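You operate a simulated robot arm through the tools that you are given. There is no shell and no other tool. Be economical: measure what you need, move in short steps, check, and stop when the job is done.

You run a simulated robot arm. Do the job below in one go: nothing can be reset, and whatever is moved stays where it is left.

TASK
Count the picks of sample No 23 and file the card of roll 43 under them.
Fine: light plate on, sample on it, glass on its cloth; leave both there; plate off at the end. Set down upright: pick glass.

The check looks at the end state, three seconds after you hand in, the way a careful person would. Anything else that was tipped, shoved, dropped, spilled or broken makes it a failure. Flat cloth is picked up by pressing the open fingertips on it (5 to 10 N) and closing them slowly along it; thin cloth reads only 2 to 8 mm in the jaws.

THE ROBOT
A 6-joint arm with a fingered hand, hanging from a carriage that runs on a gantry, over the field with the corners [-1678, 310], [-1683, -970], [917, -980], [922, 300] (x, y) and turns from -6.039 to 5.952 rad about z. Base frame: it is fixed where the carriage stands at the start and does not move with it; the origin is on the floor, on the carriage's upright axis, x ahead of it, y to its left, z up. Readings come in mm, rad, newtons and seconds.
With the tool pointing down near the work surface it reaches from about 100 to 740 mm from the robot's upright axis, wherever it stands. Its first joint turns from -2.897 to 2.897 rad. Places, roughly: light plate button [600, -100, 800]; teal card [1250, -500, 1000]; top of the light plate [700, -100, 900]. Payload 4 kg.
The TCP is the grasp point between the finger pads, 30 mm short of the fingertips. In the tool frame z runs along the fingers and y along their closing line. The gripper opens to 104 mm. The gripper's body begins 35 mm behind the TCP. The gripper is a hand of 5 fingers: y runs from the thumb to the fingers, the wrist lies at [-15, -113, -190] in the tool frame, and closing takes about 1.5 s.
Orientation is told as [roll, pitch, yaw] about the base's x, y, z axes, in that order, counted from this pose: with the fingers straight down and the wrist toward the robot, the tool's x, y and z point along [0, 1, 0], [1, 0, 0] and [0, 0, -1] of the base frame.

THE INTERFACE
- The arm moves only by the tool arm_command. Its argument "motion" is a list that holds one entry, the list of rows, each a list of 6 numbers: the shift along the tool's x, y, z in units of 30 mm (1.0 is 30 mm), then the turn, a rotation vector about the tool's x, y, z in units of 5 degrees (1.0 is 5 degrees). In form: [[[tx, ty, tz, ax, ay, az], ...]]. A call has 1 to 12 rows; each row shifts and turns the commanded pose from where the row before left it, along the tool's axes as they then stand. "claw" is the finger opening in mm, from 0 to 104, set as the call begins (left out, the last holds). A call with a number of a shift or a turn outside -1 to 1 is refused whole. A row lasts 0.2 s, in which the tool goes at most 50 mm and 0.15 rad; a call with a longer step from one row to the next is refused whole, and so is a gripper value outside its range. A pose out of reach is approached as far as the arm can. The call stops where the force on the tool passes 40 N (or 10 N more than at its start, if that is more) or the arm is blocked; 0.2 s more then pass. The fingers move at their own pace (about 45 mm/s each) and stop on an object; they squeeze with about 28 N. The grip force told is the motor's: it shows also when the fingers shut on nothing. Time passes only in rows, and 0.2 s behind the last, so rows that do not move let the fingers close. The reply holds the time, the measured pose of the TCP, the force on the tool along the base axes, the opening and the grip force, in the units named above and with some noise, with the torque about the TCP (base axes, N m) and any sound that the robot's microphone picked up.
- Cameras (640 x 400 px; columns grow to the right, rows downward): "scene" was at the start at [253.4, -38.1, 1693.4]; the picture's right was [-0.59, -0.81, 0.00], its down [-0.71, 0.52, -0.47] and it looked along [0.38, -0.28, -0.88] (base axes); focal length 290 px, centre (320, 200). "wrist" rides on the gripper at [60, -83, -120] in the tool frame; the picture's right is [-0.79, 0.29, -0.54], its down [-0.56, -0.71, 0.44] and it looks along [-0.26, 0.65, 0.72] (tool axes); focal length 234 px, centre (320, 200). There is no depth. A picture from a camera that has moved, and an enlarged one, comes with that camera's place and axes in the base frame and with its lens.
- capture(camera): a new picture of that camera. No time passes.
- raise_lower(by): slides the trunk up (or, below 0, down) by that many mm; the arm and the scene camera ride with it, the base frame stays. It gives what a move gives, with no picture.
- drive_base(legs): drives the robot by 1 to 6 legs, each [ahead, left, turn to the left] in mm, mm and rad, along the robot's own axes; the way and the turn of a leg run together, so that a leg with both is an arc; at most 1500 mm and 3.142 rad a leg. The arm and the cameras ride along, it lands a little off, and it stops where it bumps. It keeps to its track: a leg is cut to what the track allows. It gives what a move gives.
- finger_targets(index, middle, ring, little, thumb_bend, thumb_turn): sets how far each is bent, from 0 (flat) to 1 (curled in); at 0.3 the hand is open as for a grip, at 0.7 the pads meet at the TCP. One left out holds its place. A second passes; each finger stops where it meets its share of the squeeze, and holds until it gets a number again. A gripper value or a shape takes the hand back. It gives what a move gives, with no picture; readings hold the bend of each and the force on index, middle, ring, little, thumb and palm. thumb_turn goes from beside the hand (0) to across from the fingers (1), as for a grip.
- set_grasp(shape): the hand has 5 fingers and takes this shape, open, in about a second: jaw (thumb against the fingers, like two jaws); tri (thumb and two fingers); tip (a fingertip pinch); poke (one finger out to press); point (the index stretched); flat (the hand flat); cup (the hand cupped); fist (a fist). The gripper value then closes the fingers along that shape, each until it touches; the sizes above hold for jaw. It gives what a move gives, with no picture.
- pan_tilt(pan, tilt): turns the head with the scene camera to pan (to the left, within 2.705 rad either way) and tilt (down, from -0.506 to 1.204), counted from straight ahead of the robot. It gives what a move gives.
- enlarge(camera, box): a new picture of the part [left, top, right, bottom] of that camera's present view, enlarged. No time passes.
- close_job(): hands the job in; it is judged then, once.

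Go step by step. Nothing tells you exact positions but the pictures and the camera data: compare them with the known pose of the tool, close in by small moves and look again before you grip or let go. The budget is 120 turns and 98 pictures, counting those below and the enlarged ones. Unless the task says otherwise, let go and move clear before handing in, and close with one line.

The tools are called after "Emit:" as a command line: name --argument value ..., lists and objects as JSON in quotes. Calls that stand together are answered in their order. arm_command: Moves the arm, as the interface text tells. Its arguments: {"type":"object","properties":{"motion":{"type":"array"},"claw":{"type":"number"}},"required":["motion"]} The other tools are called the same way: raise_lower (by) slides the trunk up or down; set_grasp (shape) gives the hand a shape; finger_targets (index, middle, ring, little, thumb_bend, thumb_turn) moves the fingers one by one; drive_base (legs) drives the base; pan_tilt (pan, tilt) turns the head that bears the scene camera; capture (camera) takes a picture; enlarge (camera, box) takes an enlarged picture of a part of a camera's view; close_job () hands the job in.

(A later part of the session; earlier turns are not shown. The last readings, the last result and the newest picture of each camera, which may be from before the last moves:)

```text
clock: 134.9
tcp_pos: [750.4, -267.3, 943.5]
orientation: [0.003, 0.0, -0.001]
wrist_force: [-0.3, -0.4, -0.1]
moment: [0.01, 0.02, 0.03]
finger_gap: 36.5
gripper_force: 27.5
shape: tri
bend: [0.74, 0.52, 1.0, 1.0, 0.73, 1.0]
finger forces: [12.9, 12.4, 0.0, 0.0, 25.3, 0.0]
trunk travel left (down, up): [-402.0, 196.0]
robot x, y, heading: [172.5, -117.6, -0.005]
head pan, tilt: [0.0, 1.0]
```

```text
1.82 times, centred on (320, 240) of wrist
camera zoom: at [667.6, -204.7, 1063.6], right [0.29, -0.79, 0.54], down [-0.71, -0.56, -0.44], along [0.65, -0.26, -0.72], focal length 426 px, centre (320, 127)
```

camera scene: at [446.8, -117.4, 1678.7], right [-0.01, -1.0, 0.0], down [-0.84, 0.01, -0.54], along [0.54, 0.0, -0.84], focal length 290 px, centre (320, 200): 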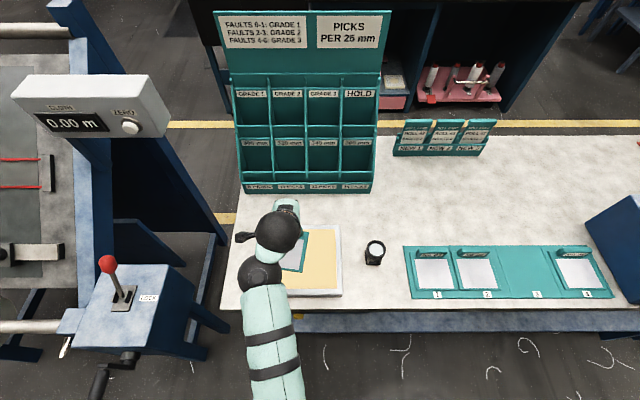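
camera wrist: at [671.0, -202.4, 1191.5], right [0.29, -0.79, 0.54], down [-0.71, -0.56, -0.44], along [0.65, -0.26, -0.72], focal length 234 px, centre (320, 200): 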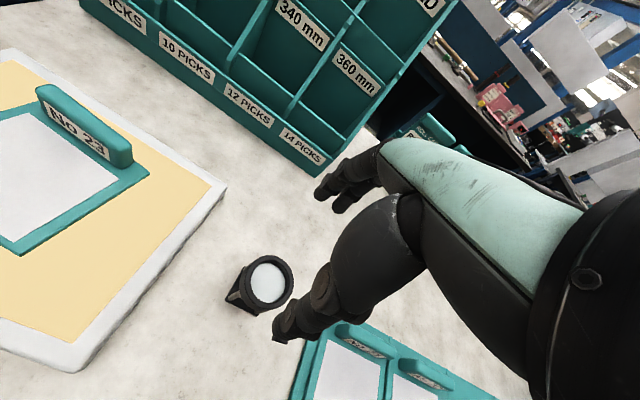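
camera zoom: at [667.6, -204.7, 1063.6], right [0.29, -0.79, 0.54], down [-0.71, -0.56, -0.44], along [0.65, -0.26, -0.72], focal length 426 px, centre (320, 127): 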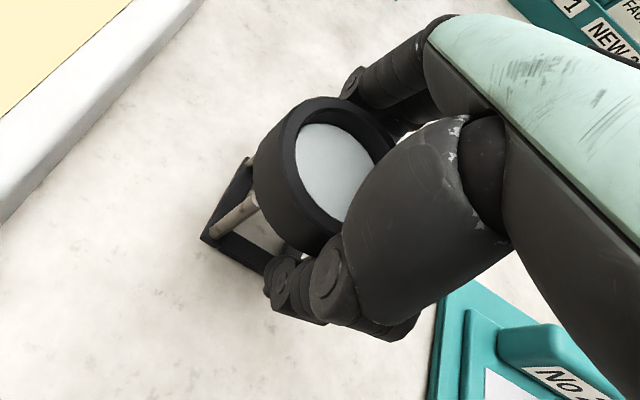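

The glass is gripped evenly by its base. I'll lift it, carry it over the cloth and stop above.

Emit:
arm_command --motion '[[[0, 0, -0.3, 0, 0, 0], [0, 0, -0.8, 0, 0, 0], [0, 0, -0.8, 0, 0, 0], [0, 0, -0.8, 0, 0, 0], [0, 0, -0.5, 0, 0, 0], [0, 0, 0, 0, 0, 0]]]'

Emit:
arm_command --motion '[[[0.7, -0.09, 0, 0, 0, 0], [0.9, -0.09, 0, 0, 0, 0], [0.9, -0.09, 0, 0, 0, 0], [0.9, -0.09, 0, 0, 0, 0], [0.9, -0.09, 0, 0, 0, 0], [0.9, -0.09, 0, 0, 0, 0], [0.9, -0.09, 0, 0, 0, 0], [0.9, -0.09, 0, 0, 0, 0], [0.23, 0, 0, 0, 0, 0], [0, 0, 0, 0, 0, 0]]]'

Emit:
capture --camera "wrist"

```text
clock: 136.3
tcp_pos: [749.8, -267.1, 1040.8]
orientation: [0.0, -0.001, -0.004]
wrist_force: [0.5, -0.2, -0.3]
moment: [-0.02, 0.0, 0.0]
finger_gap: 36.0
gripper_force: 27.8
shape: tri
bend: [0.74, 0.52, 1.0, 1.0, 0.73, 1.0]
finger forces: [12.8, 12.5, 0.1, 0.0, 25.3, 0.0]
trunk travel left (down, up): [-402.0, 196.0]
robot x, y, heading: [176.2, -118.0, -0.006]
head pan, tilt: [0.0, 1.0]
```

```text
clock: 138.6
tcp_pos: [728.4, -48.4, 1043.7]
orientation: [0.003, 0.0, -0.002]
wrist_force: [-0.2, -0.3, -0.9]
moment: [-0.02, -0.02, 0.0]
finger_gap: 36.0
gripper_force: 27.9
shape: tri
bend: [0.74, 0.52, 1.0, 1.0, 0.74, 1.0]
finger forces: [12.7, 12.4, 0.1, 0.1, 25.3, 0.0]
out of reach, approached as far as the arm can: row 7
trunk travel left (down, up): [-402.0, 196.0]
robot x, y, heading: [177.3, -118.3, -0.007]
head pan, tilt: [0.0, 1.0]
```

```text
27 pictures are left
camera wrist: at [644.9, 12.1, 1162.0], right [0.29, -0.79, 0.54], down [-0.71, -0.56, -0.44], along [0.65, -0.26, -0.72], focal length 234 px, centre (320, 200)
```

wrist: 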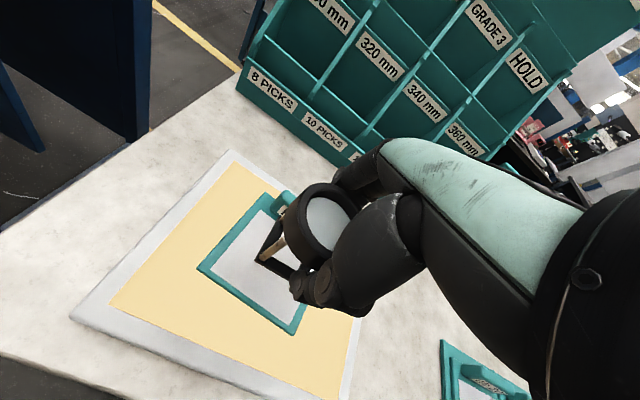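

Emit:
arm_command --motion '[[[0.06, 0.15, 0.7, 0, 0, 0], [0, 0, 0.7, 0, 0, 0], [0, 0, 0.6, 0, 0, 0], [0, 0, 0, 0, 0, 0]]]'

Emit:
enlarge --camera "wrist" --box '[180, 130, 420, 350]'

```text
clock: 139.6
tcp_pos: [732.2, -50.0, 983.1]
orientation: [0.001, -0.001, -0.005]
wrist_force: [-0.3, -0.8, -1.2]
moment: [0.0, -0.05, -0.01]
finger_gap: 36.0
gripper_force: 28.3
shape: tri
bend: [0.74, 0.52, 1.0, 1.0, 0.74, 1.0]
finger forces: [12.6, 12.4, 0.0, 0.0, 25.1, 0.0]
trunk travel left (down, up): [-402.0, 196.0]
robot x, y, heading: [177.0, -113.8, -0.01]
head pan, tilt: [0.0, 1.0]
```

```text
1.82 times, centred on (300, 240) of wrist
camera zoom: at [649.6, 11.0, 1102.0], right [0.29, -0.79, 0.54], down [-0.71, -0.56, -0.44], along [0.65, -0.26, -0.72], focal length 426 px, centre (356, 127)
```

zoom: 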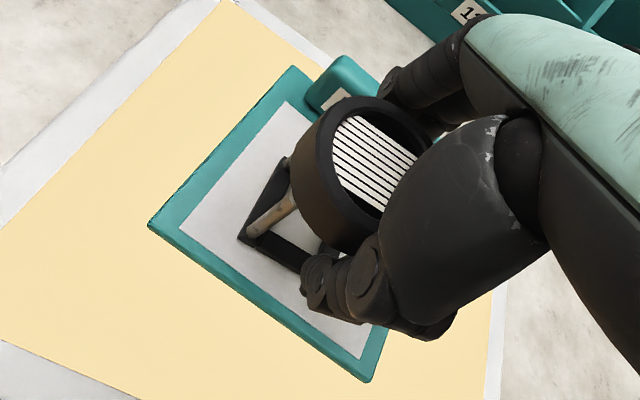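

The glass already shows the thread stripes. Lowering gently to contact.

Emit:
arm_command --motion '[[[0, 0, 0.12, 0, 0, 0], [0, 0, 0.1, 0, 0, 0], [0, 0, 0, 0, 0, 0]]]'

Emit:
arm_command --motion '[[[0, 0, 0.08, 0, 0, 0], [0, 0, 0, 0, 0, 0]]]'

```text
clock: 140.3
tcp_pos: [734.4, -49.1, 979.3]
orientation: [0.002, -0.003, -0.003]
wrist_force: [-2.8, -0.7, 15.0]
moment: [0.04, 0.1, 0.02]
finger_gap: 36.4
gripper_force: 28.5
shape: tri
bend: [0.74, 0.52, 1.0, 1.0, 0.74, 1.0]
finger forces: [13.4, 13.2, 0.0, 0.0, 29.1, 0.0]
trunk travel left (down, up): [-402.0, 196.0]
robot x, y, heading: [174.7, -118.6, -0.004]
head pan, tilt: [0.0, 1.0]
```

```text
clock: 140.9
tcp_pos: [734.9, -46.6, 977.6]
orientation: [0.002, -0.006, -0.004]
wrist_force: [-5.4, -1.6, 30.5]
moment: [0.03, 0.29, -0.03]
finger_gap: 38.3
gripper_force: 27.8
shape: tri
bend: [0.75, 0.52, 1.0, 1.0, 0.74, 1.0]
finger forces: [13.7, 13.2, 0.0, 0.0, 32.2, 0.0]
trunk travel left (down, up): [-402.0, 196.0]
robot x, y, heading: [177.0, -114.9, -0.006]
head pan, tilt: [0.0, 1.0]
```

Emit:
arm_command --motion '[[[0, 0, -0.13, 0, 0, 0], [0, 0, 0, 0, 0, 0]]]'

Emit:
arm_command --motion '[[[0, 0, 0, 0, 0, 0], [0, 0, 0, 0, 0, 0], [0, 0, 0, 0, 0, 0], [0, 0, 0, 0, 0, 0]]]' --claw 60

Emit:
enlarge --camera "wrist" --box '[180, 130, 420, 350]'

```text
clock: 141.6
tcp_pos: [734.2, -48.8, 978.8]
orientation: [0.001, -0.001, -0.005]
wrist_force: [3.7, -1.9, 13.9]
moment: [-0.01, -0.08, -0.02]
finger_gap: 37.9
gripper_force: 28.3
shape: tri
bend: [0.74, 0.52, 1.0, 1.0, 0.74, 1.0]
finger forces: [15.4, 14.8, 0.0, 0.0, 26.9, 0.0]
trunk travel left (down, up): [-402.0, 196.0]
robot x, y, heading: [179.3, -113.3, -0.005]
head pan, tilt: [0.0, 1.0]
```

```text
clock: 142.6
tcp_pos: [731.9, -46.5, 977.1]
orientation: [0.0, 0.001, -0.001]
wrist_force: [-1.0, 0.5, 0.0]
moment: [-0.03, 0.0, -0.01]
finger_gap: 59.5
gripper_force: 0.1
shape: tri
bend: [0.74, 0.42, 0.99, 0.99, 0.66, 0.99]
finger forces: [0.1, 0.3, 0.0, 0.0, 0.0, 0.1]
trunk travel left (down, up): [-402.0, 196.0]
robot x, y, heading: [176.0, -113.0, -0.008]
head pan, tilt: [0.0, 1.0]
```

```text
1.82 times, centred on (300, 240) of wrist
camera zoom: at [649.7, 13.6, 1096.8], right [0.29, -0.79, 0.54], down [-0.71, -0.56, -0.44], along [0.65, -0.26, -0.72], focal length 426 px, centre (356, 127)
```

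zoom: 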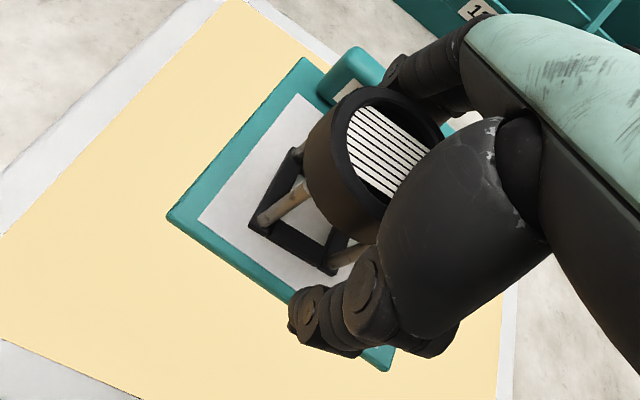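

Emit:
arm_command --motion '[[[0, 0, 0, 0, 0, 0], [0, 0, 0, 0, 0, 0], [0, 0, -0.15, 0, 0, 0], [0, 0, -0.25, 0, 0, 0], [0, 0, 0, 0, 0, 0]]]' --claw 67

Emit:
arm_command --motion '[[[0, 0, -0.3, 0, 0, 0], [0, 0, -0.6, 0, 0, 0], [0, 0, -0.8, 0, 0, 0], [0, 0, -0.8, 0, 0, 0], [0, 0, 0, 0, 0, 0]]]' --claw 90

Emit:
capture --camera "wrist"

```text
clock: 143.8
tcp_pos: [732.5, -47.6, 990.0]
orientation: [0.001, 0.0, -0.001]
wrist_force: [-0.1, -0.4, -0.2]
moment: [0.04, 0.0, -0.01]
finger_gap: 66.6
gripper_force: 0.1
shape: tri
bend: [0.73, 0.39, 0.99, 0.99, 0.62, 0.99]
finger forces: [0.1, 0.0, 0.1, 0.1, 0.1, 0.0]
trunk travel left (down, up): [-402.0, 196.0]
robot x, y, heading: [175.7, -115.2, -0.007]
head pan, tilt: [0.0, 1.0]
```

```text
clock: 144.9
tcp_pos: [737.2, -48.1, 1065.0]
orientation: [0.004, -0.002, -0.002]
wrist_force: [-0.1, 0.3, 0.0]
moment: [0.01, -0.01, 0.0]
finger_gap: 89.8
gripper_force: 0.1
shape: tri
bend: [0.27, 0.33, 0.99, 0.99, 0.42, 0.98]
finger forces: [0.0, 0.0, 0.0, 0.0, 0.1, 0.0]
out of reach, approached as far as the arm can: row 4
trunk travel left (down, up): [-402.0, 196.0]
robot x, y, heading: [176.7, -117.4, -0.004]
head pan, tilt: [0.0, 1.0]
```

```text
24 pictures are left
camera wrist: at [653.6, 12.2, 1183.4], right [0.29, -0.79, 0.54], down [-0.71, -0.56, -0.44], along [0.65, -0.26, -0.72], focal length 234 px, centre (320, 200)
```

wrist: 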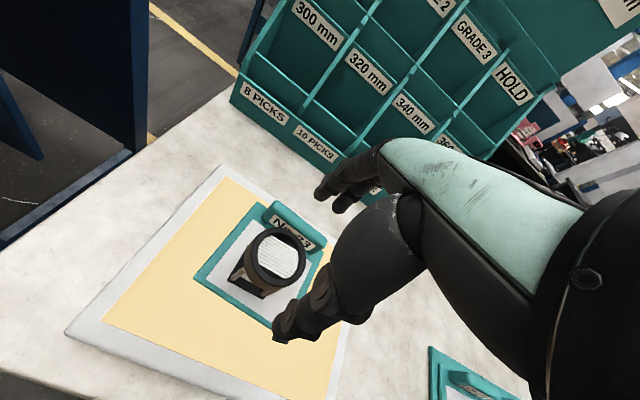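

The glass stands upright on the cloth. I'll zoom in to count.

Emit:
enlarge --camera "wrist" --box '[250, 225, 312, 287]'

```text
6.45 times, centred on (281, 256) of wrist
camera zoom: at [653.6, 12.2, 1183.4], right [0.29, -0.79, 0.54], down [-0.71, -0.56, -0.44], along [0.65, -0.26, -0.72], focal length 1511 px, centre (572, -161)
```

zoom: 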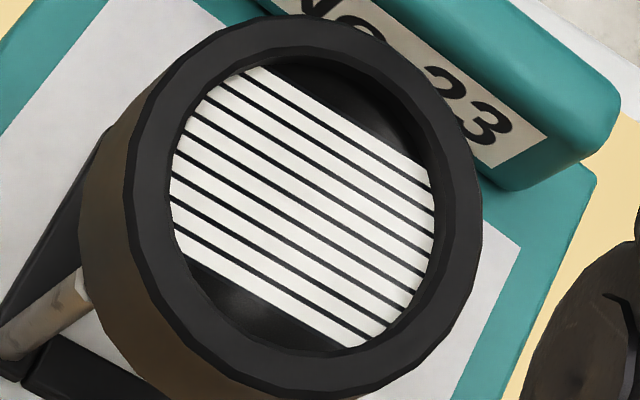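

Emit:
enlarge --camera "wrist" --box '[264, 229, 294, 263]'

```text
11.76 times, centred on (279, 246) of wrist
camera zoom: at [653.6, 12.2, 1183.4], right [0.29, -0.79, 0.54], down [-0.71, -0.56, -0.44], along [0.65, -0.26, -0.72], focal length 2755 px, centre (802, -341)
```

zoom: 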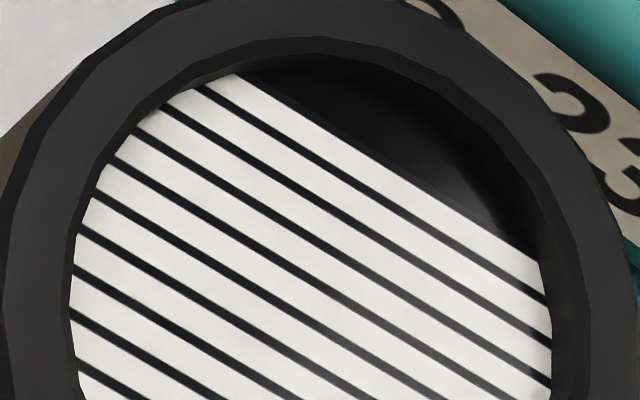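

Emit:
enlarge --camera "wrist" --box '[256, 246, 296, 284]'

```text
10.53 times, centred on (276, 265) of wrist
camera zoom: at [653.6, 12.2, 1183.4], right [0.29, -0.79, 0.54], down [-0.71, -0.56, -0.44], along [0.65, -0.26, -0.72], focal length 2465 px, centre (783, -484)
```

zoom: 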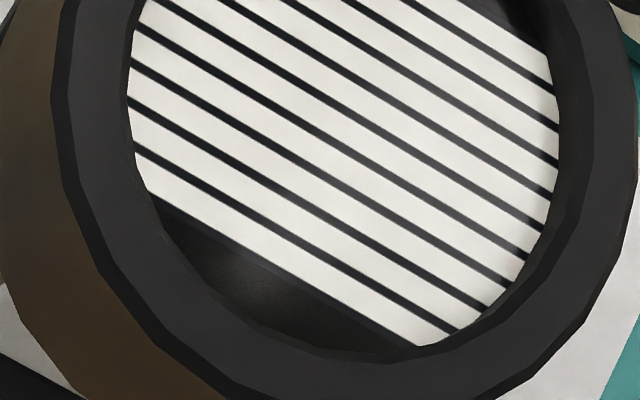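

There are nine dark gaps between ten threads, so 10 picks: the card of roll 43 goes in the "10 PICKS" pocket. I'll raise up and drive over to the NEW 1 card.

Emit:
raise_lower --by 100

Emit:
drive_base --legs '[[0, -370, 0], [230, 0, 0]]'

Emit:
pan_tilt --pan 0.0 --tilt 0.8

Emit:
capture --camera "wrist"

Emit:
capture --camera "scene"

```text
clock: 146.3
tcp_pos: [737.1, -49.2, 1165.6]
orientation: [0.002, -0.003, -0.003]
wrist_force: [0.2, 0.8, 0.4]
moment: [0.0, 0.04, -0.03]
finger_gap: 89.6
gripper_force: 0.0
shape: tri
bend: [0.27, 0.33, 0.99, 0.99, 0.42, 0.98]
finger forces: [0.0, 0.0, 0.1, 0.0, 0.0, 0.1]
trunk travel left (down, up): [-502.0, 96.0]
robot x, y, heading: [177.0, -114.6, -0.009]
head pan, tilt: [0.0, 1.0]
```

```text
clock: 150.0
tcp_pos: [966.3, -425.8, 1163.6]
orientation: [0.003, -0.001, -0.01]
wrist_force: [0.6, 0.1, 1.0]
moment: [0.0, -0.02, 0.01]
finger_gap: 89.8
gripper_force: 0.2
shape: tri
bend: [0.27, 0.33, 0.99, 0.99, 0.42, 0.98]
finger forces: [0.1, 0.0, 0.0, 0.0, 0.0, 0.0]
trunk travel left (down, up): [-502.0, 96.0]
robot x, y, heading: [407.3, -488.1, -0.014]
head pan, tilt: [0.0, 1.0]
```

```text
clock: 150.7
tcp_pos: [966.3, -424.7, 1164.7]
orientation: [0.002, -0.004, -0.009]
wrist_force: [0.4, 0.0, -0.3]
moment: [-0.02, 0.01, 0.01]
finger_gap: 89.6
gripper_force: 0.1
shape: tri
bend: [0.27, 0.33, 0.99, 0.99, 0.42, 0.98]
finger forces: [0.0, 0.0, 0.0, 0.0, 0.0, 0.0]
trunk travel left (down, up): [-502.0, 96.0]
robot x, y, heading: [405.0, -487.1, -0.017]
head pan, tilt: [0.0, 0.799]
```

```text
20 pictures are left
camera wrist: at [883.2, -364.0, 1283.1], right [0.28, -0.79, 0.54], down [-0.71, -0.55, -0.44], along [0.65, -0.26, -0.72], focal length 234 px, centre (320, 200)
```

wrist: 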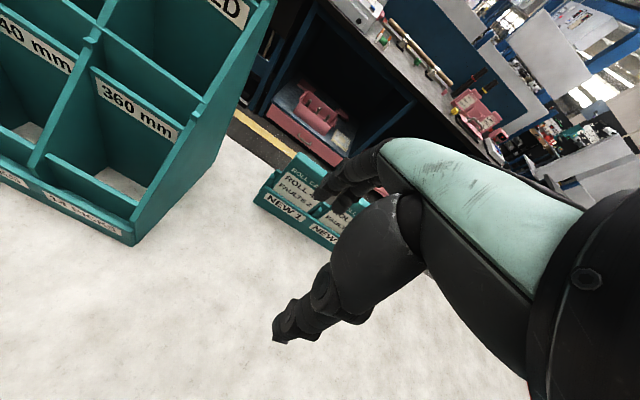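

```text
19 pictures are left
camera scene: at [686.8, -492.2, 1793.8], right [-0.01, -1.0, 0.0], down [-0.72, 0.01, -0.7], along [0.7, -0.01, -0.72], focal length 290 px, centre (320, 200)
```

scene: 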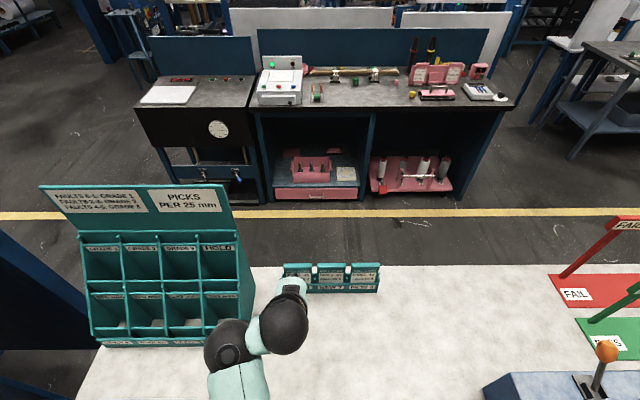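

Emit:
enlarge --camera "scene" --box '[250, 240, 410, 340]'

Emit:
enlarge --camera "wrist" --box '[240, 130, 380, 260]'

```text
4.00 times, centred on (330, 290) of scene
camera zoom: at [686.8, -492.2, 1793.8], right [-0.01, -1.0, 0.0], down [-0.72, 0.01, -0.7], along [0.7, -0.01, -0.72], focal length 1158 px, centre (280, -160)
```

zoom: 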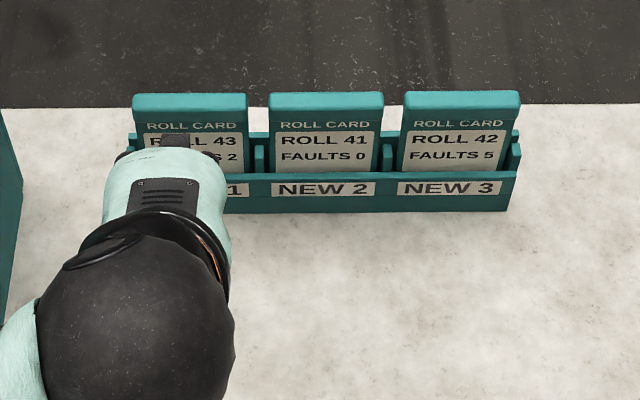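

```text
3.08 times, centred on (310, 195) of wrist
camera zoom: at [883.2, -364.0, 1283.1], right [0.28, -0.79, 0.54], down [-0.71, -0.55, -0.44], along [0.65, -0.26, -0.72], focal length 720 px, centre (351, 215)
```

zoom: 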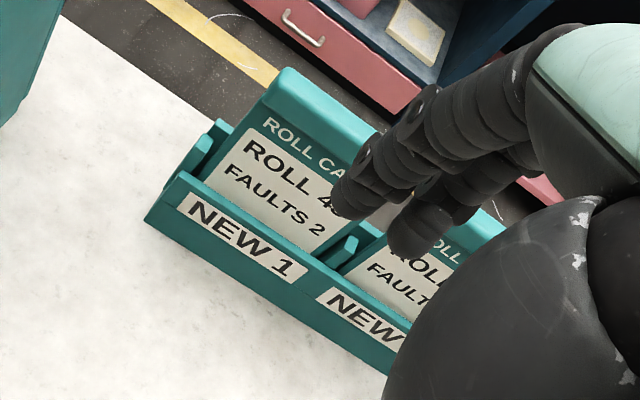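

The roll 43 card's top centre is at about (1148,-430,1043), and it's about 85 mm wide. I'll drive ahead over it.

Emit:
drive_base --legs '[[178, 0, 0]]'

Emit:
raise_lower --by -75

Emit:
capture --camera "wrist"

```text
clock: 152.2
tcp_pos: [1146.7, -431.3, 1163.7]
orientation: [0.001, -0.001, -0.012]
wrist_force: [0.1, -1.1, 0.6]
moment: [-0.02, -0.01, 0.01]
finger_gap: 90.0
gripper_force: 0.0
shape: tri
bend: [0.27, 0.33, 0.99, 0.99, 0.42, 0.98]
finger forces: [0.0, 0.0, 0.0, 0.0, 0.0, 0.0]
trunk travel left (down, up): [-502.0, 96.0]
robot x, y, heading: [579.8, -483.8, -0.019]
head pan, tilt: [0.0, 0.799]
```

```text
clock: 153.3
tcp_pos: [1145.9, -431.0, 1089.4]
orientation: [0.001, 0.0, -0.014]
wrist_force: [-0.1, 0.1, -0.3]
moment: [-0.01, 0.02, 0.0]
finger_gap: 90.0
gripper_force: 0.0
shape: tri
bend: [0.27, 0.33, 0.99, 0.99, 0.42, 0.98]
finger forces: [0.0, 0.0, 0.0, 0.1, 0.0, 0.0]
trunk travel left (down, up): [-427.0, 171.0]
robot x, y, heading: [585.3, -490.8, -0.012]
head pan, tilt: [0.0, 0.799]
```

```text
16 pictures are left
camera wrist: at [1063.1, -368.3, 1208.0], right [0.28, -0.79, 0.54], down [-0.71, -0.55, -0.44], along [0.65, -0.26, -0.72], focal length 234 px, centre (320, 200)
```

wrist: 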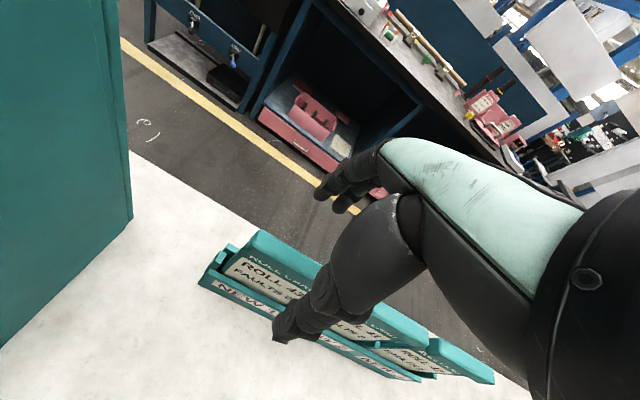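

Emit:
arm_command --motion '[[[-0.05, 0.1, 0.6, 0, 0, 0], [0, 0, 0.6, 0, 0, 0], [0, 0, 0.6, 0, 0, 0], [0, 0, 0.4, 0, 0, 0], [0, 0, 0, 0, 0, 0]]]' --claw 80

Emit:
enlarge --camera "wrist" --box '[200, 130, 440, 350]'

```text
clock: 154.5
tcp_pos: [1149.8, -430.0, 1021.2]
orientation: [0.0, 0.0, -0.013]
wrist_force: [0.5, 0.0, 0.0]
moment: [0.01, 0.02, 0.03]
finger_gap: 80.2
gripper_force: 0.0
shape: tri
bend: [0.27, 0.35, 0.99, 0.99, 0.52, 0.98]
finger forces: [0.0, 0.1, 0.1, 0.0, 0.0, 0.0]
trunk travel left (down, up): [-427.0, 171.0]
robot x, y, heading: [582.5, -492.3, -0.021]
head pan, tilt: [0.0, 0.799]
```

```text
1.82 times, centred on (320, 240) of wrist
camera zoom: at [1068.1, -368.1, 1140.2], right [0.28, -0.79, 0.54], down [-0.71, -0.55, -0.44], along [0.64, -0.26, -0.72], focal length 426 px, centre (320, 127)
```

zoom: 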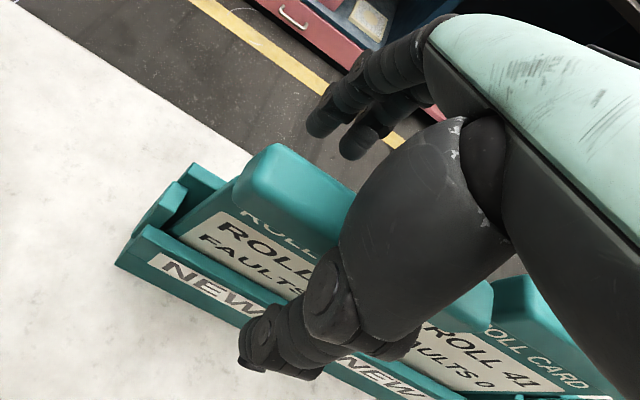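

The hand straddles the card's thick top grip. Closing.

Emit:
arm_command --motion '[[[0, 0, 0, 0, 0, 0], [0, 0, 0, 0, 0, 0], [0, 0, 0, 0, 0, 0], [0, 0, 0, 0, 0, 0], [0, 0, 0, 0, 0, 0], [0, 0, 0, 0, 0, 0]]]' --claw 0

Emit:
enlarge --camera "wrist" --box '[200, 130, 440, 350]'

```text
clock: 155.9
tcp_pos: [1150.0, -429.4, 1021.3]
orientation: [0.002, 0.002, -0.009]
wrist_force: [-4.7, 0.3, 1.1]
moment: [-0.05, 0.42, 0.22]
finger_gap: 6.9
gripper_force: 28.4
shape: tri
bend: [0.7, 0.7, 1.0, 1.0, 0.75, 1.0]
finger forces: [7.8, 6.5, 5.4, 0.6, 24.6, 0.0]
trunk travel left (down, up): [-427.0, 171.0]
robot x, y, heading: [583.3, -489.9, -0.016]
head pan, tilt: [0.0, 0.799]
```

```text
1.82 times, centred on (320, 240) of wrist
camera zoom: at [1067.4, -368.0, 1140.3], right [0.28, -0.79, 0.54], down [-0.71, -0.55, -0.44], along [0.64, -0.26, -0.72], focal length 426 px, centre (320, 127)
```

zoom: 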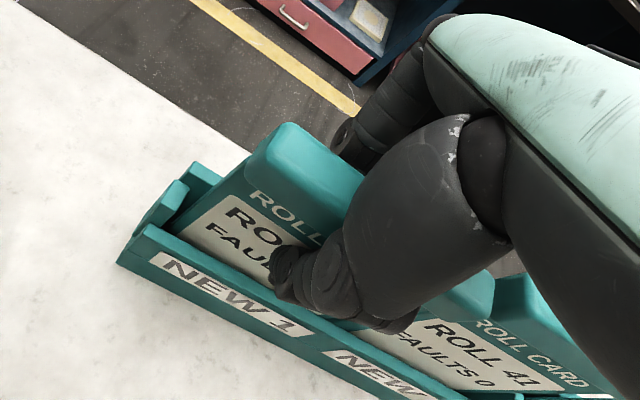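

Gripped. I'll lift it straight out with the trunk.

Emit:
raise_lower --by 160

Emit:
capture --camera "wrist"

```text
clock: 157.8
tcp_pos: [1152.1, -430.1, 1181.6]
orientation: [0.001, 0.0, -0.012]
wrist_force: [0.2, 0.6, -0.8]
moment: [-0.03, 0.01, 0.01]
finger_gap: 5.7
gripper_force: 28.0
shape: tri
bend: [0.7, 0.7, 0.99, 1.0, 0.75, 1.0]
finger forces: [13.5, 9.2, 0.4, 0.0, 23.2, 0.0]
trunk travel left (down, up): [-587.0, 11.0]
robot x, y, heading: [584.2, -493.0, -0.021]
head pan, tilt: [0.0, 0.799]
```

```text
13 pictures are left
camera wrist: at [1068.4, -368.1, 1300.8], right [0.28, -0.79, 0.54], down [-0.71, -0.55, -0.44], along [0.64, -0.26, -0.72], focal length 234 px, centre (320, 200)
```

wrist: 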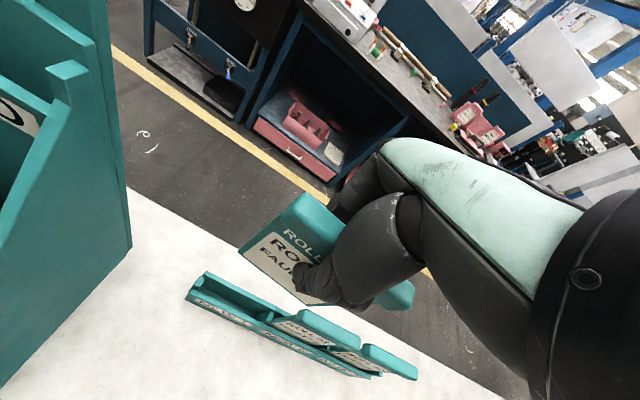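

The card is out and hanging straight. I'll back off and go over in front of the 10 PICKS pocket, whose lip is near x 970, z 965, y −26.

Emit:
drive_base --legs '[[-275, 0, 0], [0, 395, 0.015]]'

Emit:
arm_command --motion '[[[0, 0, 0, -1, 0, 0], [0, 0, 0, -1, 0, 0], [0, 0, 0, -1, 0, 0], [0, 0, 0, -1, 0, 0], [0, 0, 0, 0, 0, 0]]]'

Emit:
capture --camera "wrist"

Emit:
capture --camera "scene"

```text
clock: 161.7
tcp_pos: [884.2, -26.4, 1181.9]
orientation: [0.002, -0.002, 0.0]
wrist_force: [0.2, -0.5, -0.6]
moment: [0.03, 0.0, 0.0]
finger_gap: 6.1
gripper_force: 28.2
shape: tri
bend: [0.7, 0.7, 0.99, 1.0, 0.75, 1.0]
finger forces: [13.5, 9.3, 0.6, 0.0, 23.4, 0.1]
trunk travel left (down, up): [-587.0, 11.0]
robot x, y, heading: [319.9, -93.1, -0.006]
head pan, tilt: [0.0, 0.799]
```

```text
clock: 162.9
tcp_pos: [883.6, -25.7, 1182.7]
orientation: [0.0, -0.349, 0.003]
wrist_force: [0.2, -0.4, -0.6]
moment: [0.01, -0.01, -0.01]
finger_gap: 6.0
gripper_force: 28.1
shape: tri
bend: [0.7, 0.7, 1.0, 1.0, 0.75, 1.0]
finger forces: [13.5, 9.0, 0.5, 0.1, 23.0, 0.1]
trunk travel left (down, up): [-587.0, 11.0]
robot x, y, heading: [317.5, -93.5, -0.004]
head pan, tilt: [0.0, 0.799]
```

```text
12 pictures are left
camera wrist: at [764.2, 35.6, 1264.7], right [0.09, -0.79, 0.61], down [-0.51, -0.56, -0.65], along [0.85, -0.25, -0.45], focal length 234 px, centre (320, 200)
```

wrist: 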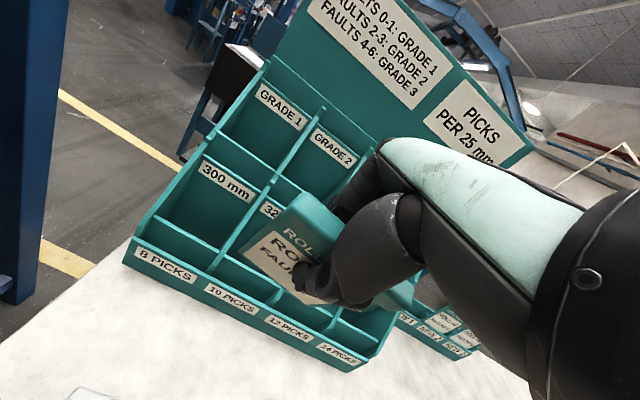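

```text
11 pictures are left
camera scene: at [600.1, -95.2, 1878.8], right [0.0, -1.0, 0.0], down [-0.72, 0.0, -0.7], along [0.7, 0.0, -0.72], focal length 290 px, centre (320, 200)
```

scene: 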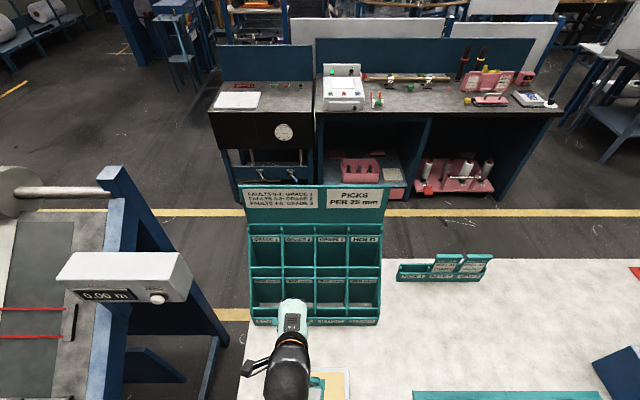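

The 10 PICKS pocket is centred near y −26, lip face at x 969. I'll bring the tilted card above the pocket and check.

Emit:
arm_command --motion '[[[0.04, 0.3, 0.8, 0, 0, 0], [0.04, 0.36, 0.8, 0, 0, 0], [0.05, 0.36, 0.8, 0, 0, 0], [0, 0.36, 0.8, 0, 0, 0], [0, 0, 0.6, 0, 0, 0], [0, 0, 0, 0, 0, 0]]]'

Emit:
enlarge --camera "wrist" --box '[140, 100, 440, 380]'

```text
clock: 164.3
tcp_pos: [962.1, -20.0, 1088.4]
orientation: [0.002, -0.353, 0.002]
wrist_force: [-1.9, -0.2, 0.9]
moment: [0.0, 0.1, 0.07]
finger_gap: 5.9
gripper_force: 28.5
shape: tri
bend: [0.7, 0.7, 1.0, 1.0, 0.75, 1.0]
finger forces: [12.7, 8.8, 0.9, 0.1, 23.5, 0.1]
trunk travel left (down, up): [-587.0, 11.0]
robot x, y, heading: [315.5, -97.1, -0.002]
head pan, tilt: [0.0, 0.799]
```

```text
1.43 times, centred on (290, 240) of wrist
camera zoom: at [843.0, 39.2, 1172.0], right [0.09, -0.79, 0.61], down [-0.51, -0.56, -0.65], along [0.85, -0.25, -0.45], focal length 334 px, centre (363, 143)
```

zoom: 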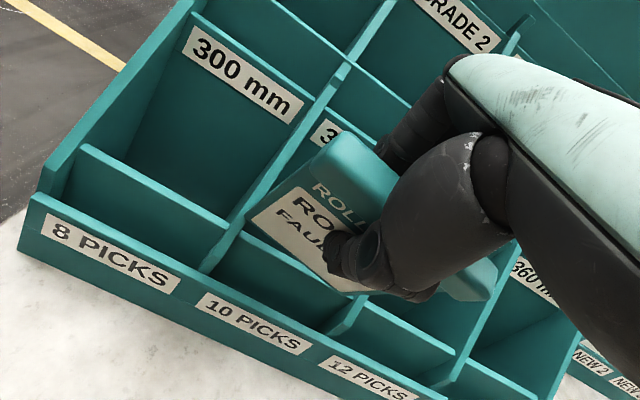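

The pocket's front wall rises to about z 995, with the rear panel at x 1016, so the card will be well guided. I'll ease the tilt to −15° and lower it into the pocket.

Emit:
arm_command --motion '[[[0, 0.3, 0.1, 1, 0, 0], [0, -0.1, 0.4, 0, 0, 0], [0, -0.1, 0.4, 0, 0, 0], [0, 0, 0, 0, 0, 0]]]'

Emit:
enlarge --camera "wrist" --box '[140, 100, 440, 380]'

```text
clock: 165.0
tcp_pos: [976.5, -21.8, 1084.5]
orientation: [0.005, -0.279, 0.002]
wrist_force: [-12.7, -2.9, 17.4]
moment: [-0.16, 0.89, 0.16]
finger_gap: 9.1
gripper_force: 28.3
shape: tri
bend: [0.7, 0.7, 1.0, 1.0, 0.75, 1.0]
finger forces: [10.1, 6.9, 7.3, 0.8, 29.5, 0.0]
trunk travel left (down, up): [-587.0, 11.0]
robot x, y, heading: [317.0, -95.2, -0.005]
head pan, tilt: [0.0, 0.799]
stopped in row 3: the force on the tool passed its limit at 42 N (the readings are from after the stop); the commanded pose is now the measured one
```

```text
1.43 times, centred on (290, 240) of wrist
camera zoom: at [863.9, 38.8, 1175.8], right [0.13, -0.79, 0.6], down [-0.56, -0.56, -0.62], along [0.82, -0.25, -0.51], focal length 334 px, centre (363, 143)
```

zoom: 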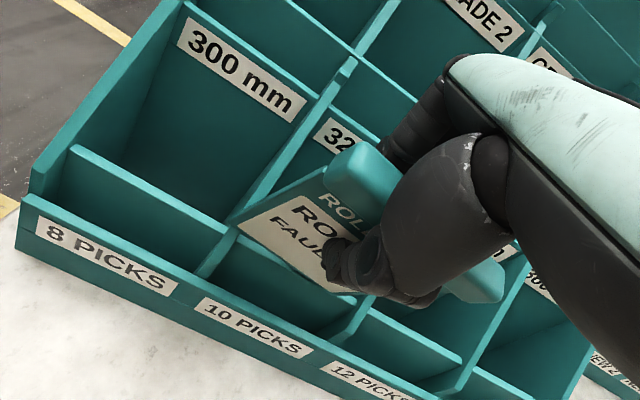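

The card's lower edge is inside the pocket but touched the rear panel. I'll shift back 7 mm and lower gently.

Emit:
arm_command --motion '[[[0, -0.22, -0.06, 0, 0, 0], [0, 0, 0, 0, 0, 0], [0, -0.06, 0.2, 0, 0, 0], [0, -0.06, 0.2, 0, 0, 0], [0, -0.06, 0.2, 0, 0, 0], [0, 0, 0, 0, 0, 0]]]'

```text
clock: 165.9
tcp_pos: [973.2, -20.8, 1084.2]
orientation: [0.007, -0.292, 0.002]
wrist_force: [-12.9, -1.8, 19.4]
moment: [-0.16, 0.73, 0.15]
finger_gap: 8.4
gripper_force: 28.5
shape: tri
bend: [0.7, 0.7, 1.0, 1.0, 0.75, 1.0]
finger forces: [11.3, 8.7, 7.6, 0.9, 30.0, 0.0]
trunk travel left (down, up): [-587.0, 11.0]
robot x, y, heading: [322.8, -91.4, 0.003]
head pan, tilt: [0.0, 0.799]
stopped in row 4: the force on the tool passed its limit at 44 N (the readings are from after the stop); the commanded pose is now the measured one
```

Still blocked: the card's lower-left corner seems to sit on the left divider. I'll lift a little, shift 7 mm right and try again.

Emit:
arm_command --motion '[[[0, 0.09, -0.3, 0, 0, 0], [-0.25, 0, 0, 0.1, 0, 0], [0, 0, 0, 0, 0, 0], [0, -0.06, 0.2, 0, 0, 0], [0, -0.06, 0.2, 0, 0, 0], [0, 0, 0, 0, 0, 0]]]'

Emit:
enlarge --camera "wrist" --box '[170, 140, 370, 340]'

```text
clock: 167.3
tcp_pos: [976.4, -28.1, 1083.9]
orientation: [0.006, -0.294, -0.002]
wrist_force: [-13.9, -1.2, 21.6]
moment: [-0.13, 0.83, 0.16]
finger_gap: 8.7
gripper_force: 27.8
shape: tri
bend: [0.7, 0.7, 1.0, 1.0, 0.75, 1.0]
finger forces: [11.4, 7.7, 7.4, 0.9, 30.5, 0.0]
trunk travel left (down, up): [-587.0, 11.0]
robot x, y, heading: [317.9, -96.6, -0.004]
head pan, tilt: [0.0, 0.799]
stopped in row 6: the force on the tool passed its limit at 41 N (the readings are from after the stop); the commanded pose is now the measured one
```

```text
2.00 times, centred on (270, 240) of wrist
camera zoom: at [861.4, 32.1, 1174.7], right [0.12, -0.79, 0.6], down [-0.55, -0.56, -0.62], along [0.83, -0.25, -0.5], focal length 468 px, centre (420, 120)
```

zoom: 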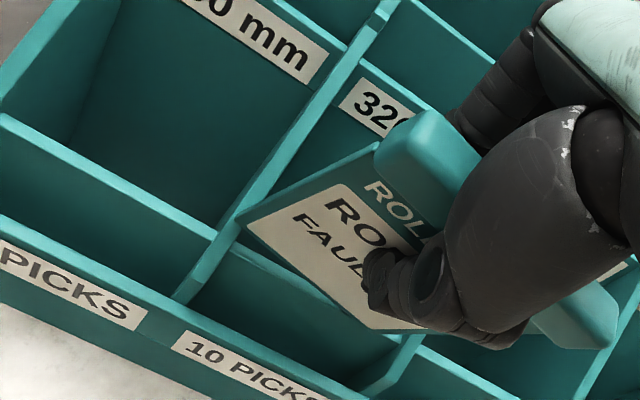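

Now it's clear: the PICKS pocket is the narrow slot between the labelled lip (x 970) and a partition (x 996, top z 980), and the card was resting on that partition. I'll lift, bring the card nearly upright, move it over the slot and lower it.

Emit:
arm_command --motion '[[[0, 0.15, -0.5, 0, 0, 0], [0.06, -0.1, -0.1, 1, 0, 0], [0, 0, 0, 1, 0, 0], [0, 0, 0, 0.4, 0, 0], [0, 0, 0, 0, 0, 0]]]'

Emit:
enlarge --camera "wrist" --box '[170, 140, 370, 340]'

```text
clock: 168.5
tcp_pos: [971.7, -25.4, 1100.6]
orientation: [0.004, -0.078, 0.001]
wrist_force: [0.2, -0.8, 0.1]
moment: [-0.01, 0.0, -0.02]
finger_gap: 6.8
gripper_force: 28.6
shape: tri
bend: [0.7, 0.7, 0.99, 1.0, 0.75, 1.0]
finger forces: [13.8, 9.3, 0.9, 0.0, 23.0, 0.1]
trunk travel left (down, up): [-587.0, 11.0]
robot x, y, heading: [318.4, -94.1, -0.009]
head pan, tilt: [0.0, 0.799]
```

```text
2.00 times, centred on (270, 240) of wrist
camera zoom: at [879.1, 35.0, 1212.8], right [0.25, -0.79, 0.56], down [-0.67, -0.56, -0.49], along [0.7, -0.25, -0.67], focal length 468 px, centre (420, 120)
```

zoom: 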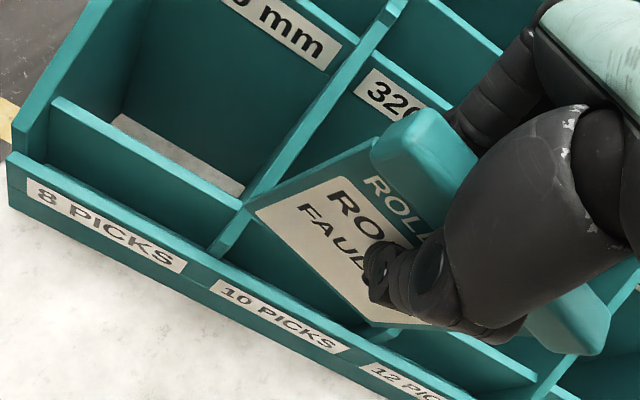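

Emit:
arm_command --motion '[[[-0.2, 0, 0, 0.6, 0, 0], [0, 0, 0.3, 0, 0, 0], [0, 0, 0.3, 0, 0, 0], [0, 0, 0.2, 0, 0, 0], [0, 0, 0.2, 0, 0, 0], [0, 0, 0, 0, 0, 0]]]'

Emit:
enlarge --camera "wrist" --box '[170, 140, 370, 340]'

```text
clock: 169.9
tcp_pos: [970.5, -32.7, 1069.8]
orientation: [0.008, -0.026, 0.001]
wrist_force: [0.1, 0.8, -0.6]
moment: [-0.01, -0.02, 0.0]
finger_gap: 6.6
gripper_force: 28.1
shape: tri
bend: [0.7, 0.7, 0.99, 1.0, 0.75, 1.0]
finger forces: [13.6, 9.4, 0.8, 0.1, 23.0, 0.1]
trunk travel left (down, up): [-587.0, 11.0]
robot x, y, heading: [316.5, -96.2, -0.004]
head pan, tilt: [0.0, 0.799]
```

```text
2.00 times, centred on (270, 240) of wrist
camera zoom: at [885.1, 27.1, 1186.9], right [0.28, -0.79, 0.55], down [-0.69, -0.56, -0.46], along [0.67, -0.25, -0.7], focal length 468 px, centre (420, 120)
```

zoom: 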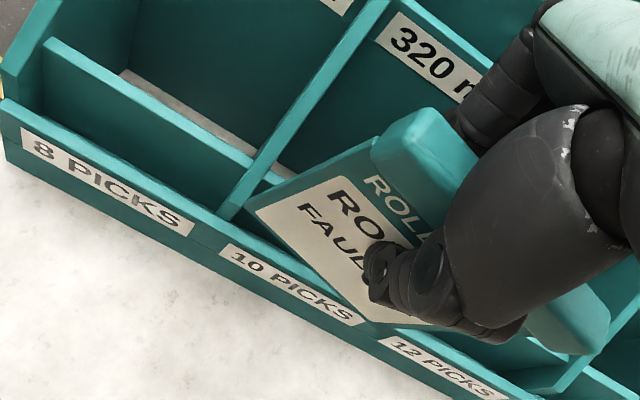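

The card's lower edge is centred in the slot between lip and partition. Lowering on.

Emit:
arm_command --motion '[[[0.12, 0, 0.1, 0, 0, 0], [0, 0, 0.2, 0, 0, 0], [0, 0, 0.2, 0, 0, 0], [0, 0, 0.2, 0, 0, 0], [0, 0, 0.2, 0, 0, 0], [0, 0, 0.2, 0, 0, 0], [0, 0, 0, 0, 0, 0]]]'

Emit:
enlarge --camera "wrist" --box '[170, 140, 370, 340]'

```text
clock: 171.5
tcp_pos: [970.8, -28.7, 1036.4]
orientation: [0.007, -0.025, 0.002]
wrist_force: [-3.5, -0.2, -0.6]
moment: [-0.02, 0.32, 0.21]
finger_gap: 7.5
gripper_force: 27.4
shape: tri
bend: [0.7, 0.7, 0.99, 1.0, 0.75, 1.0]
finger forces: [9.3, 8.5, 4.9, 0.0, 26.7, 0.1]
trunk travel left (down, up): [-587.0, 11.0]
robot x, y, heading: [317.6, -92.9, -0.008]
head pan, tilt: [0.0, 0.799]
```

```text
2.00 times, centred on (270, 240) of wrist
camera zoom: at [884.7, 31.1, 1153.6], right [0.28, -0.79, 0.55], down [-0.69, -0.56, -0.46], along [0.66, -0.25, -0.7], focal length 468 px, centre (420, 120)
```

zoom: 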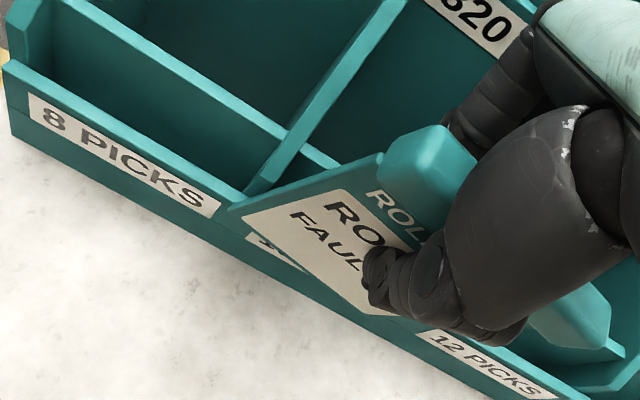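

The card went down in front of the lip, hiding the 10 PICKS label. I'll lift it, tilt slightly, move 13 mm deeper and lower again; this matches all the contacts so far.

Emit:
arm_command --motion '[[[0, 0, -0.4, 0, 0, 0], [0, 0, -0.6, 0, 0, 0], [0, 0, -0.5, 0, 0, 0], [0, 0, 0, -0.6, 0, 0], [0, 0, 0, -0.6, 0, 0], [0, 0.42, 0.05, 0, 0, 0], [0, 0, 0, 0, 0, 0], [0, -0.04, 0.3, 0, 0, 0], [0, -0.04, 0.3, 0, 0, 0], [0, -0.04, 0.3, 0, 0, 0], [0, -0.03, 0.25, 0, 0, 0], [0, 0, 0, 0, 0, 0]]]'

Emit:
enlarge --camera "wrist" --box '[170, 140, 370, 340]'

```text
clock: 174.1
tcp_pos: [983.2, -26.4, 1047.2]
orientation: [0.007, -0.129, 0.004]
wrist_force: [-9.2, 0.3, 5.8]
moment: [0.13, 0.6, 0.91]
finger_gap: 9.8
gripper_force: 28.0
shape: tri
bend: [0.7, 0.7, 1.0, 1.0, 0.75, 1.0]
finger forces: [5.2, 6.8, 20.1, 0.0, 40.5, 0.1]
trunk travel left (down, up): [-587.0, 11.0]
robot x, y, heading: [317.9, -91.3, -0.001]
head pan, tilt: [0.0, 0.799]
```

```text
2.00 times, centred on (270, 240) of wrist
camera zoom: at [884.8, 33.4, 1155.2], right [0.22, -0.79, 0.57], down [-0.64, -0.56, -0.53], along [0.73, -0.25, -0.63], focal length 468 px, centre (420, 120)
```

zoom: 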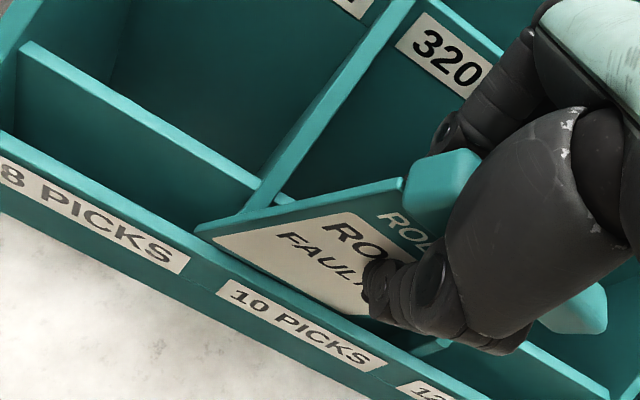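

The card's left corner landed on the divider and the card has slipped in the grip. I'll lift clear and look at how it hangs.

Emit:
arm_command --motion '[[[0, 0.04, -0.4, 0, 0, 0], [-0.1, 0.06, -0.6, 0, 0, 0], [-0.2, 0.06, -0.5, 0, 0, 0], [0, 0, 0, 0, 0, 0]]]'

Emit:
enlarge --camera "wrist" --box '[140, 120, 400, 380]'

```text
clock: 175.1
tcp_pos: [983.1, -39.5, 1095.3]
orientation: [0.006, -0.129, 0.003]
wrist_force: [-0.3, -0.7, -1.0]
moment: [0.0, 0.02, -0.04]
finger_gap: 6.6
gripper_force: 28.2
shape: tri
bend: [0.7, 0.7, 1.0, 1.0, 0.75, 1.0]
finger forces: [14.8, 8.2, 0.4, 0.0, 23.6, 0.0]
trunk travel left (down, up): [-587.0, 11.0]
robot x, y, heading: [320.1, -95.3, -0.006]
head pan, tilt: [0.0, 0.799]
```

```text
1.54 times, centred on (270, 250) of wrist
camera zoom: at [884.9, 21.0, 1200.8], right [0.22, -0.79, 0.57], down [-0.64, -0.56, -0.53], along [0.74, -0.25, -0.63], focal length 360 px, centre (397, 123)
```

zoom: 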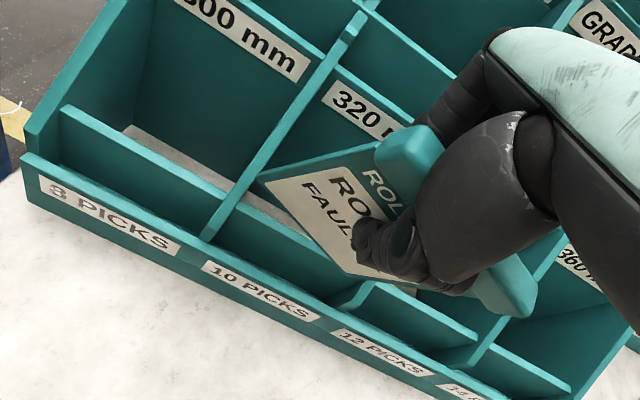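

The card hangs turned by about 10° in yaw and slightly rolled in the grip. I'll counter-rotate the hand and check.

Emit:
arm_command --motion '[[[0, 0, -0.3, 0, 0, -1], [0, 0, 0, 0, 0, -1], [0, 0, 0, 0, -1, 0], [0.1, 0, 0, 0, 0, 0], [0, 0, 0, 0, 0, 0]]]'

Emit:
enlarge --camera "wrist" --box '[140, 120, 400, 380]'

```text
clock: 176.3
tcp_pos: [980.1, -35.8, 1101.2]
orientation: [-0.105, -0.13, 0.178]
wrist_force: [0.1, 0.7, 0.1]
moment: [-0.02, -0.01, 0.0]
finger_gap: 6.6
gripper_force: 28.1
shape: tri
bend: [0.7, 0.7, 1.0, 1.0, 0.75, 1.0]
finger forces: [14.9, 8.2, 0.5, 0.0, 23.5, 0.0]
trunk travel left (down, up): [-587.0, 11.0]
robot x, y, heading: [320.8, -93.6, -0.006]
head pan, tilt: [0.0, 0.799]
```

```text
1.54 times, centred on (270, 250) of wrist
camera zoom: at [872.4, 19.9, 1201.5], right [0.33, -0.68, 0.65], down [-0.54, -0.71, -0.46], along [0.78, -0.2, -0.6], focal length 360 px, centre (397, 123)
```

zoom: 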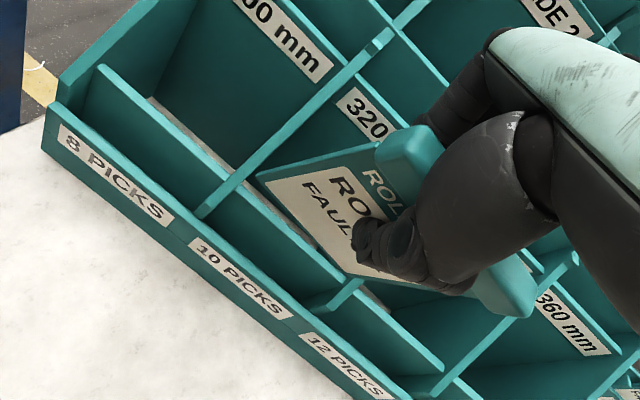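

The corrected card is nearly parallel to the lip. A final 5° yaw and a 12 mm shift back should put it over the slot, then I'll lower.

Emit:
arm_command --motion '[[[0, 0, 0, 0, 0, -1], [-0.03, -0.4, 0, 0, 0, 0], [0, 0, 0, 0, 0, 0], [0.029, -0.036, 0.272, 0, 0, 0], [0.029, -0.036, 0.272, 0, 0, 0], [0.029, -0.036, 0.272, 0, 0, 0], [0.029, -0.036, 0.272, 0, 0, 0], [0.029, -0.036, 0.272, 0, 0, 0], [0.02, -0.024, 0.18, 0, 0, 0], [0, 0, 0, 0, 0, 0]]]'

```text
clock: 178.5
tcp_pos: [970.4, -40.7, 1052.5]
orientation: [-0.115, -0.12, 0.265]
wrist_force: [0.3, 1.6, 1.2]
moment: [0.07, -0.04, -0.02]
finger_gap: 6.3
gripper_force: 28.3
shape: tri
bend: [0.7, 0.7, 1.0, 1.0, 0.75, 0.99]
finger forces: [16.3, 7.4, 0.0, 0.0, 23.6, 0.0]
trunk travel left (down, up): [-587.0, 11.0]
robot x, y, heading: [316.7, -95.9, -0.005]
head pan, tilt: [0.0, 0.799]
```

Emit:
enlarge --camera "wrist" --box '[140, 120, 400, 380]'

```text
1.54 times, centred on (270, 250) of wrist
camera zoom: at [857.6, 6.6, 1152.6], right [0.39, -0.64, 0.66], down [-0.47, -0.76, -0.45], along [0.79, -0.14, -0.6], focal length 360 px, centre (397, 123)
```

zoom: 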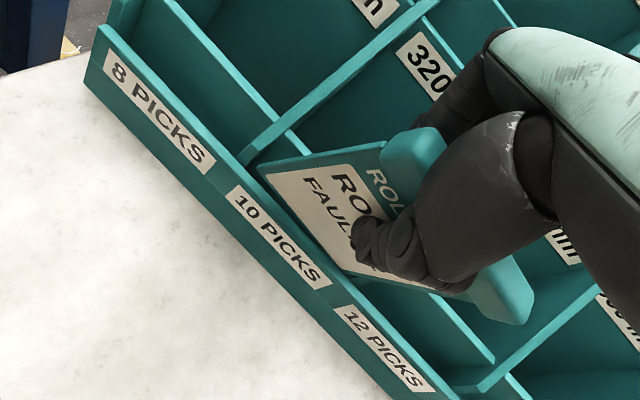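

The card is now inside the 10 PICKS slot, parallel to the lip, with the label fully visible in front. Lowering to the floor of the slot.

Emit:
arm_command --motion '[[[0.02, -0.024, 0.18, 0, 0, 0], [0.02, -0.024, 0.18, 0, 0, 0], [0.02, -0.024, 0.18, 0, 0, 0], [0.02, -0.024, 0.18, 0, 0, 0], [0.02, -0.024, 0.18, 0, 0, 0], [0, 0, 0, 0, 0, 0]]]'

```text
clock: 179.9
tcp_pos: [971.8, -35.6, 1027.5]
orientation: [-0.114, -0.126, 0.268]
wrist_force: [1.0, 8.7, 14.6]
moment: [0.02, -0.23, -0.15]
finger_gap: 6.2
gripper_force: 28.3
shape: tri
bend: [0.7, 0.7, 1.0, 1.0, 0.76, 0.99]
finger forces: [19.6, 11.1, 0.0, 0.0, 26.4, 0.1]
trunk travel left (down, up): [-587.0, 11.0]
robot x, y, heading: [317.7, -95.2, -0.004]
head pan, tilt: [0.0, 0.799]
```

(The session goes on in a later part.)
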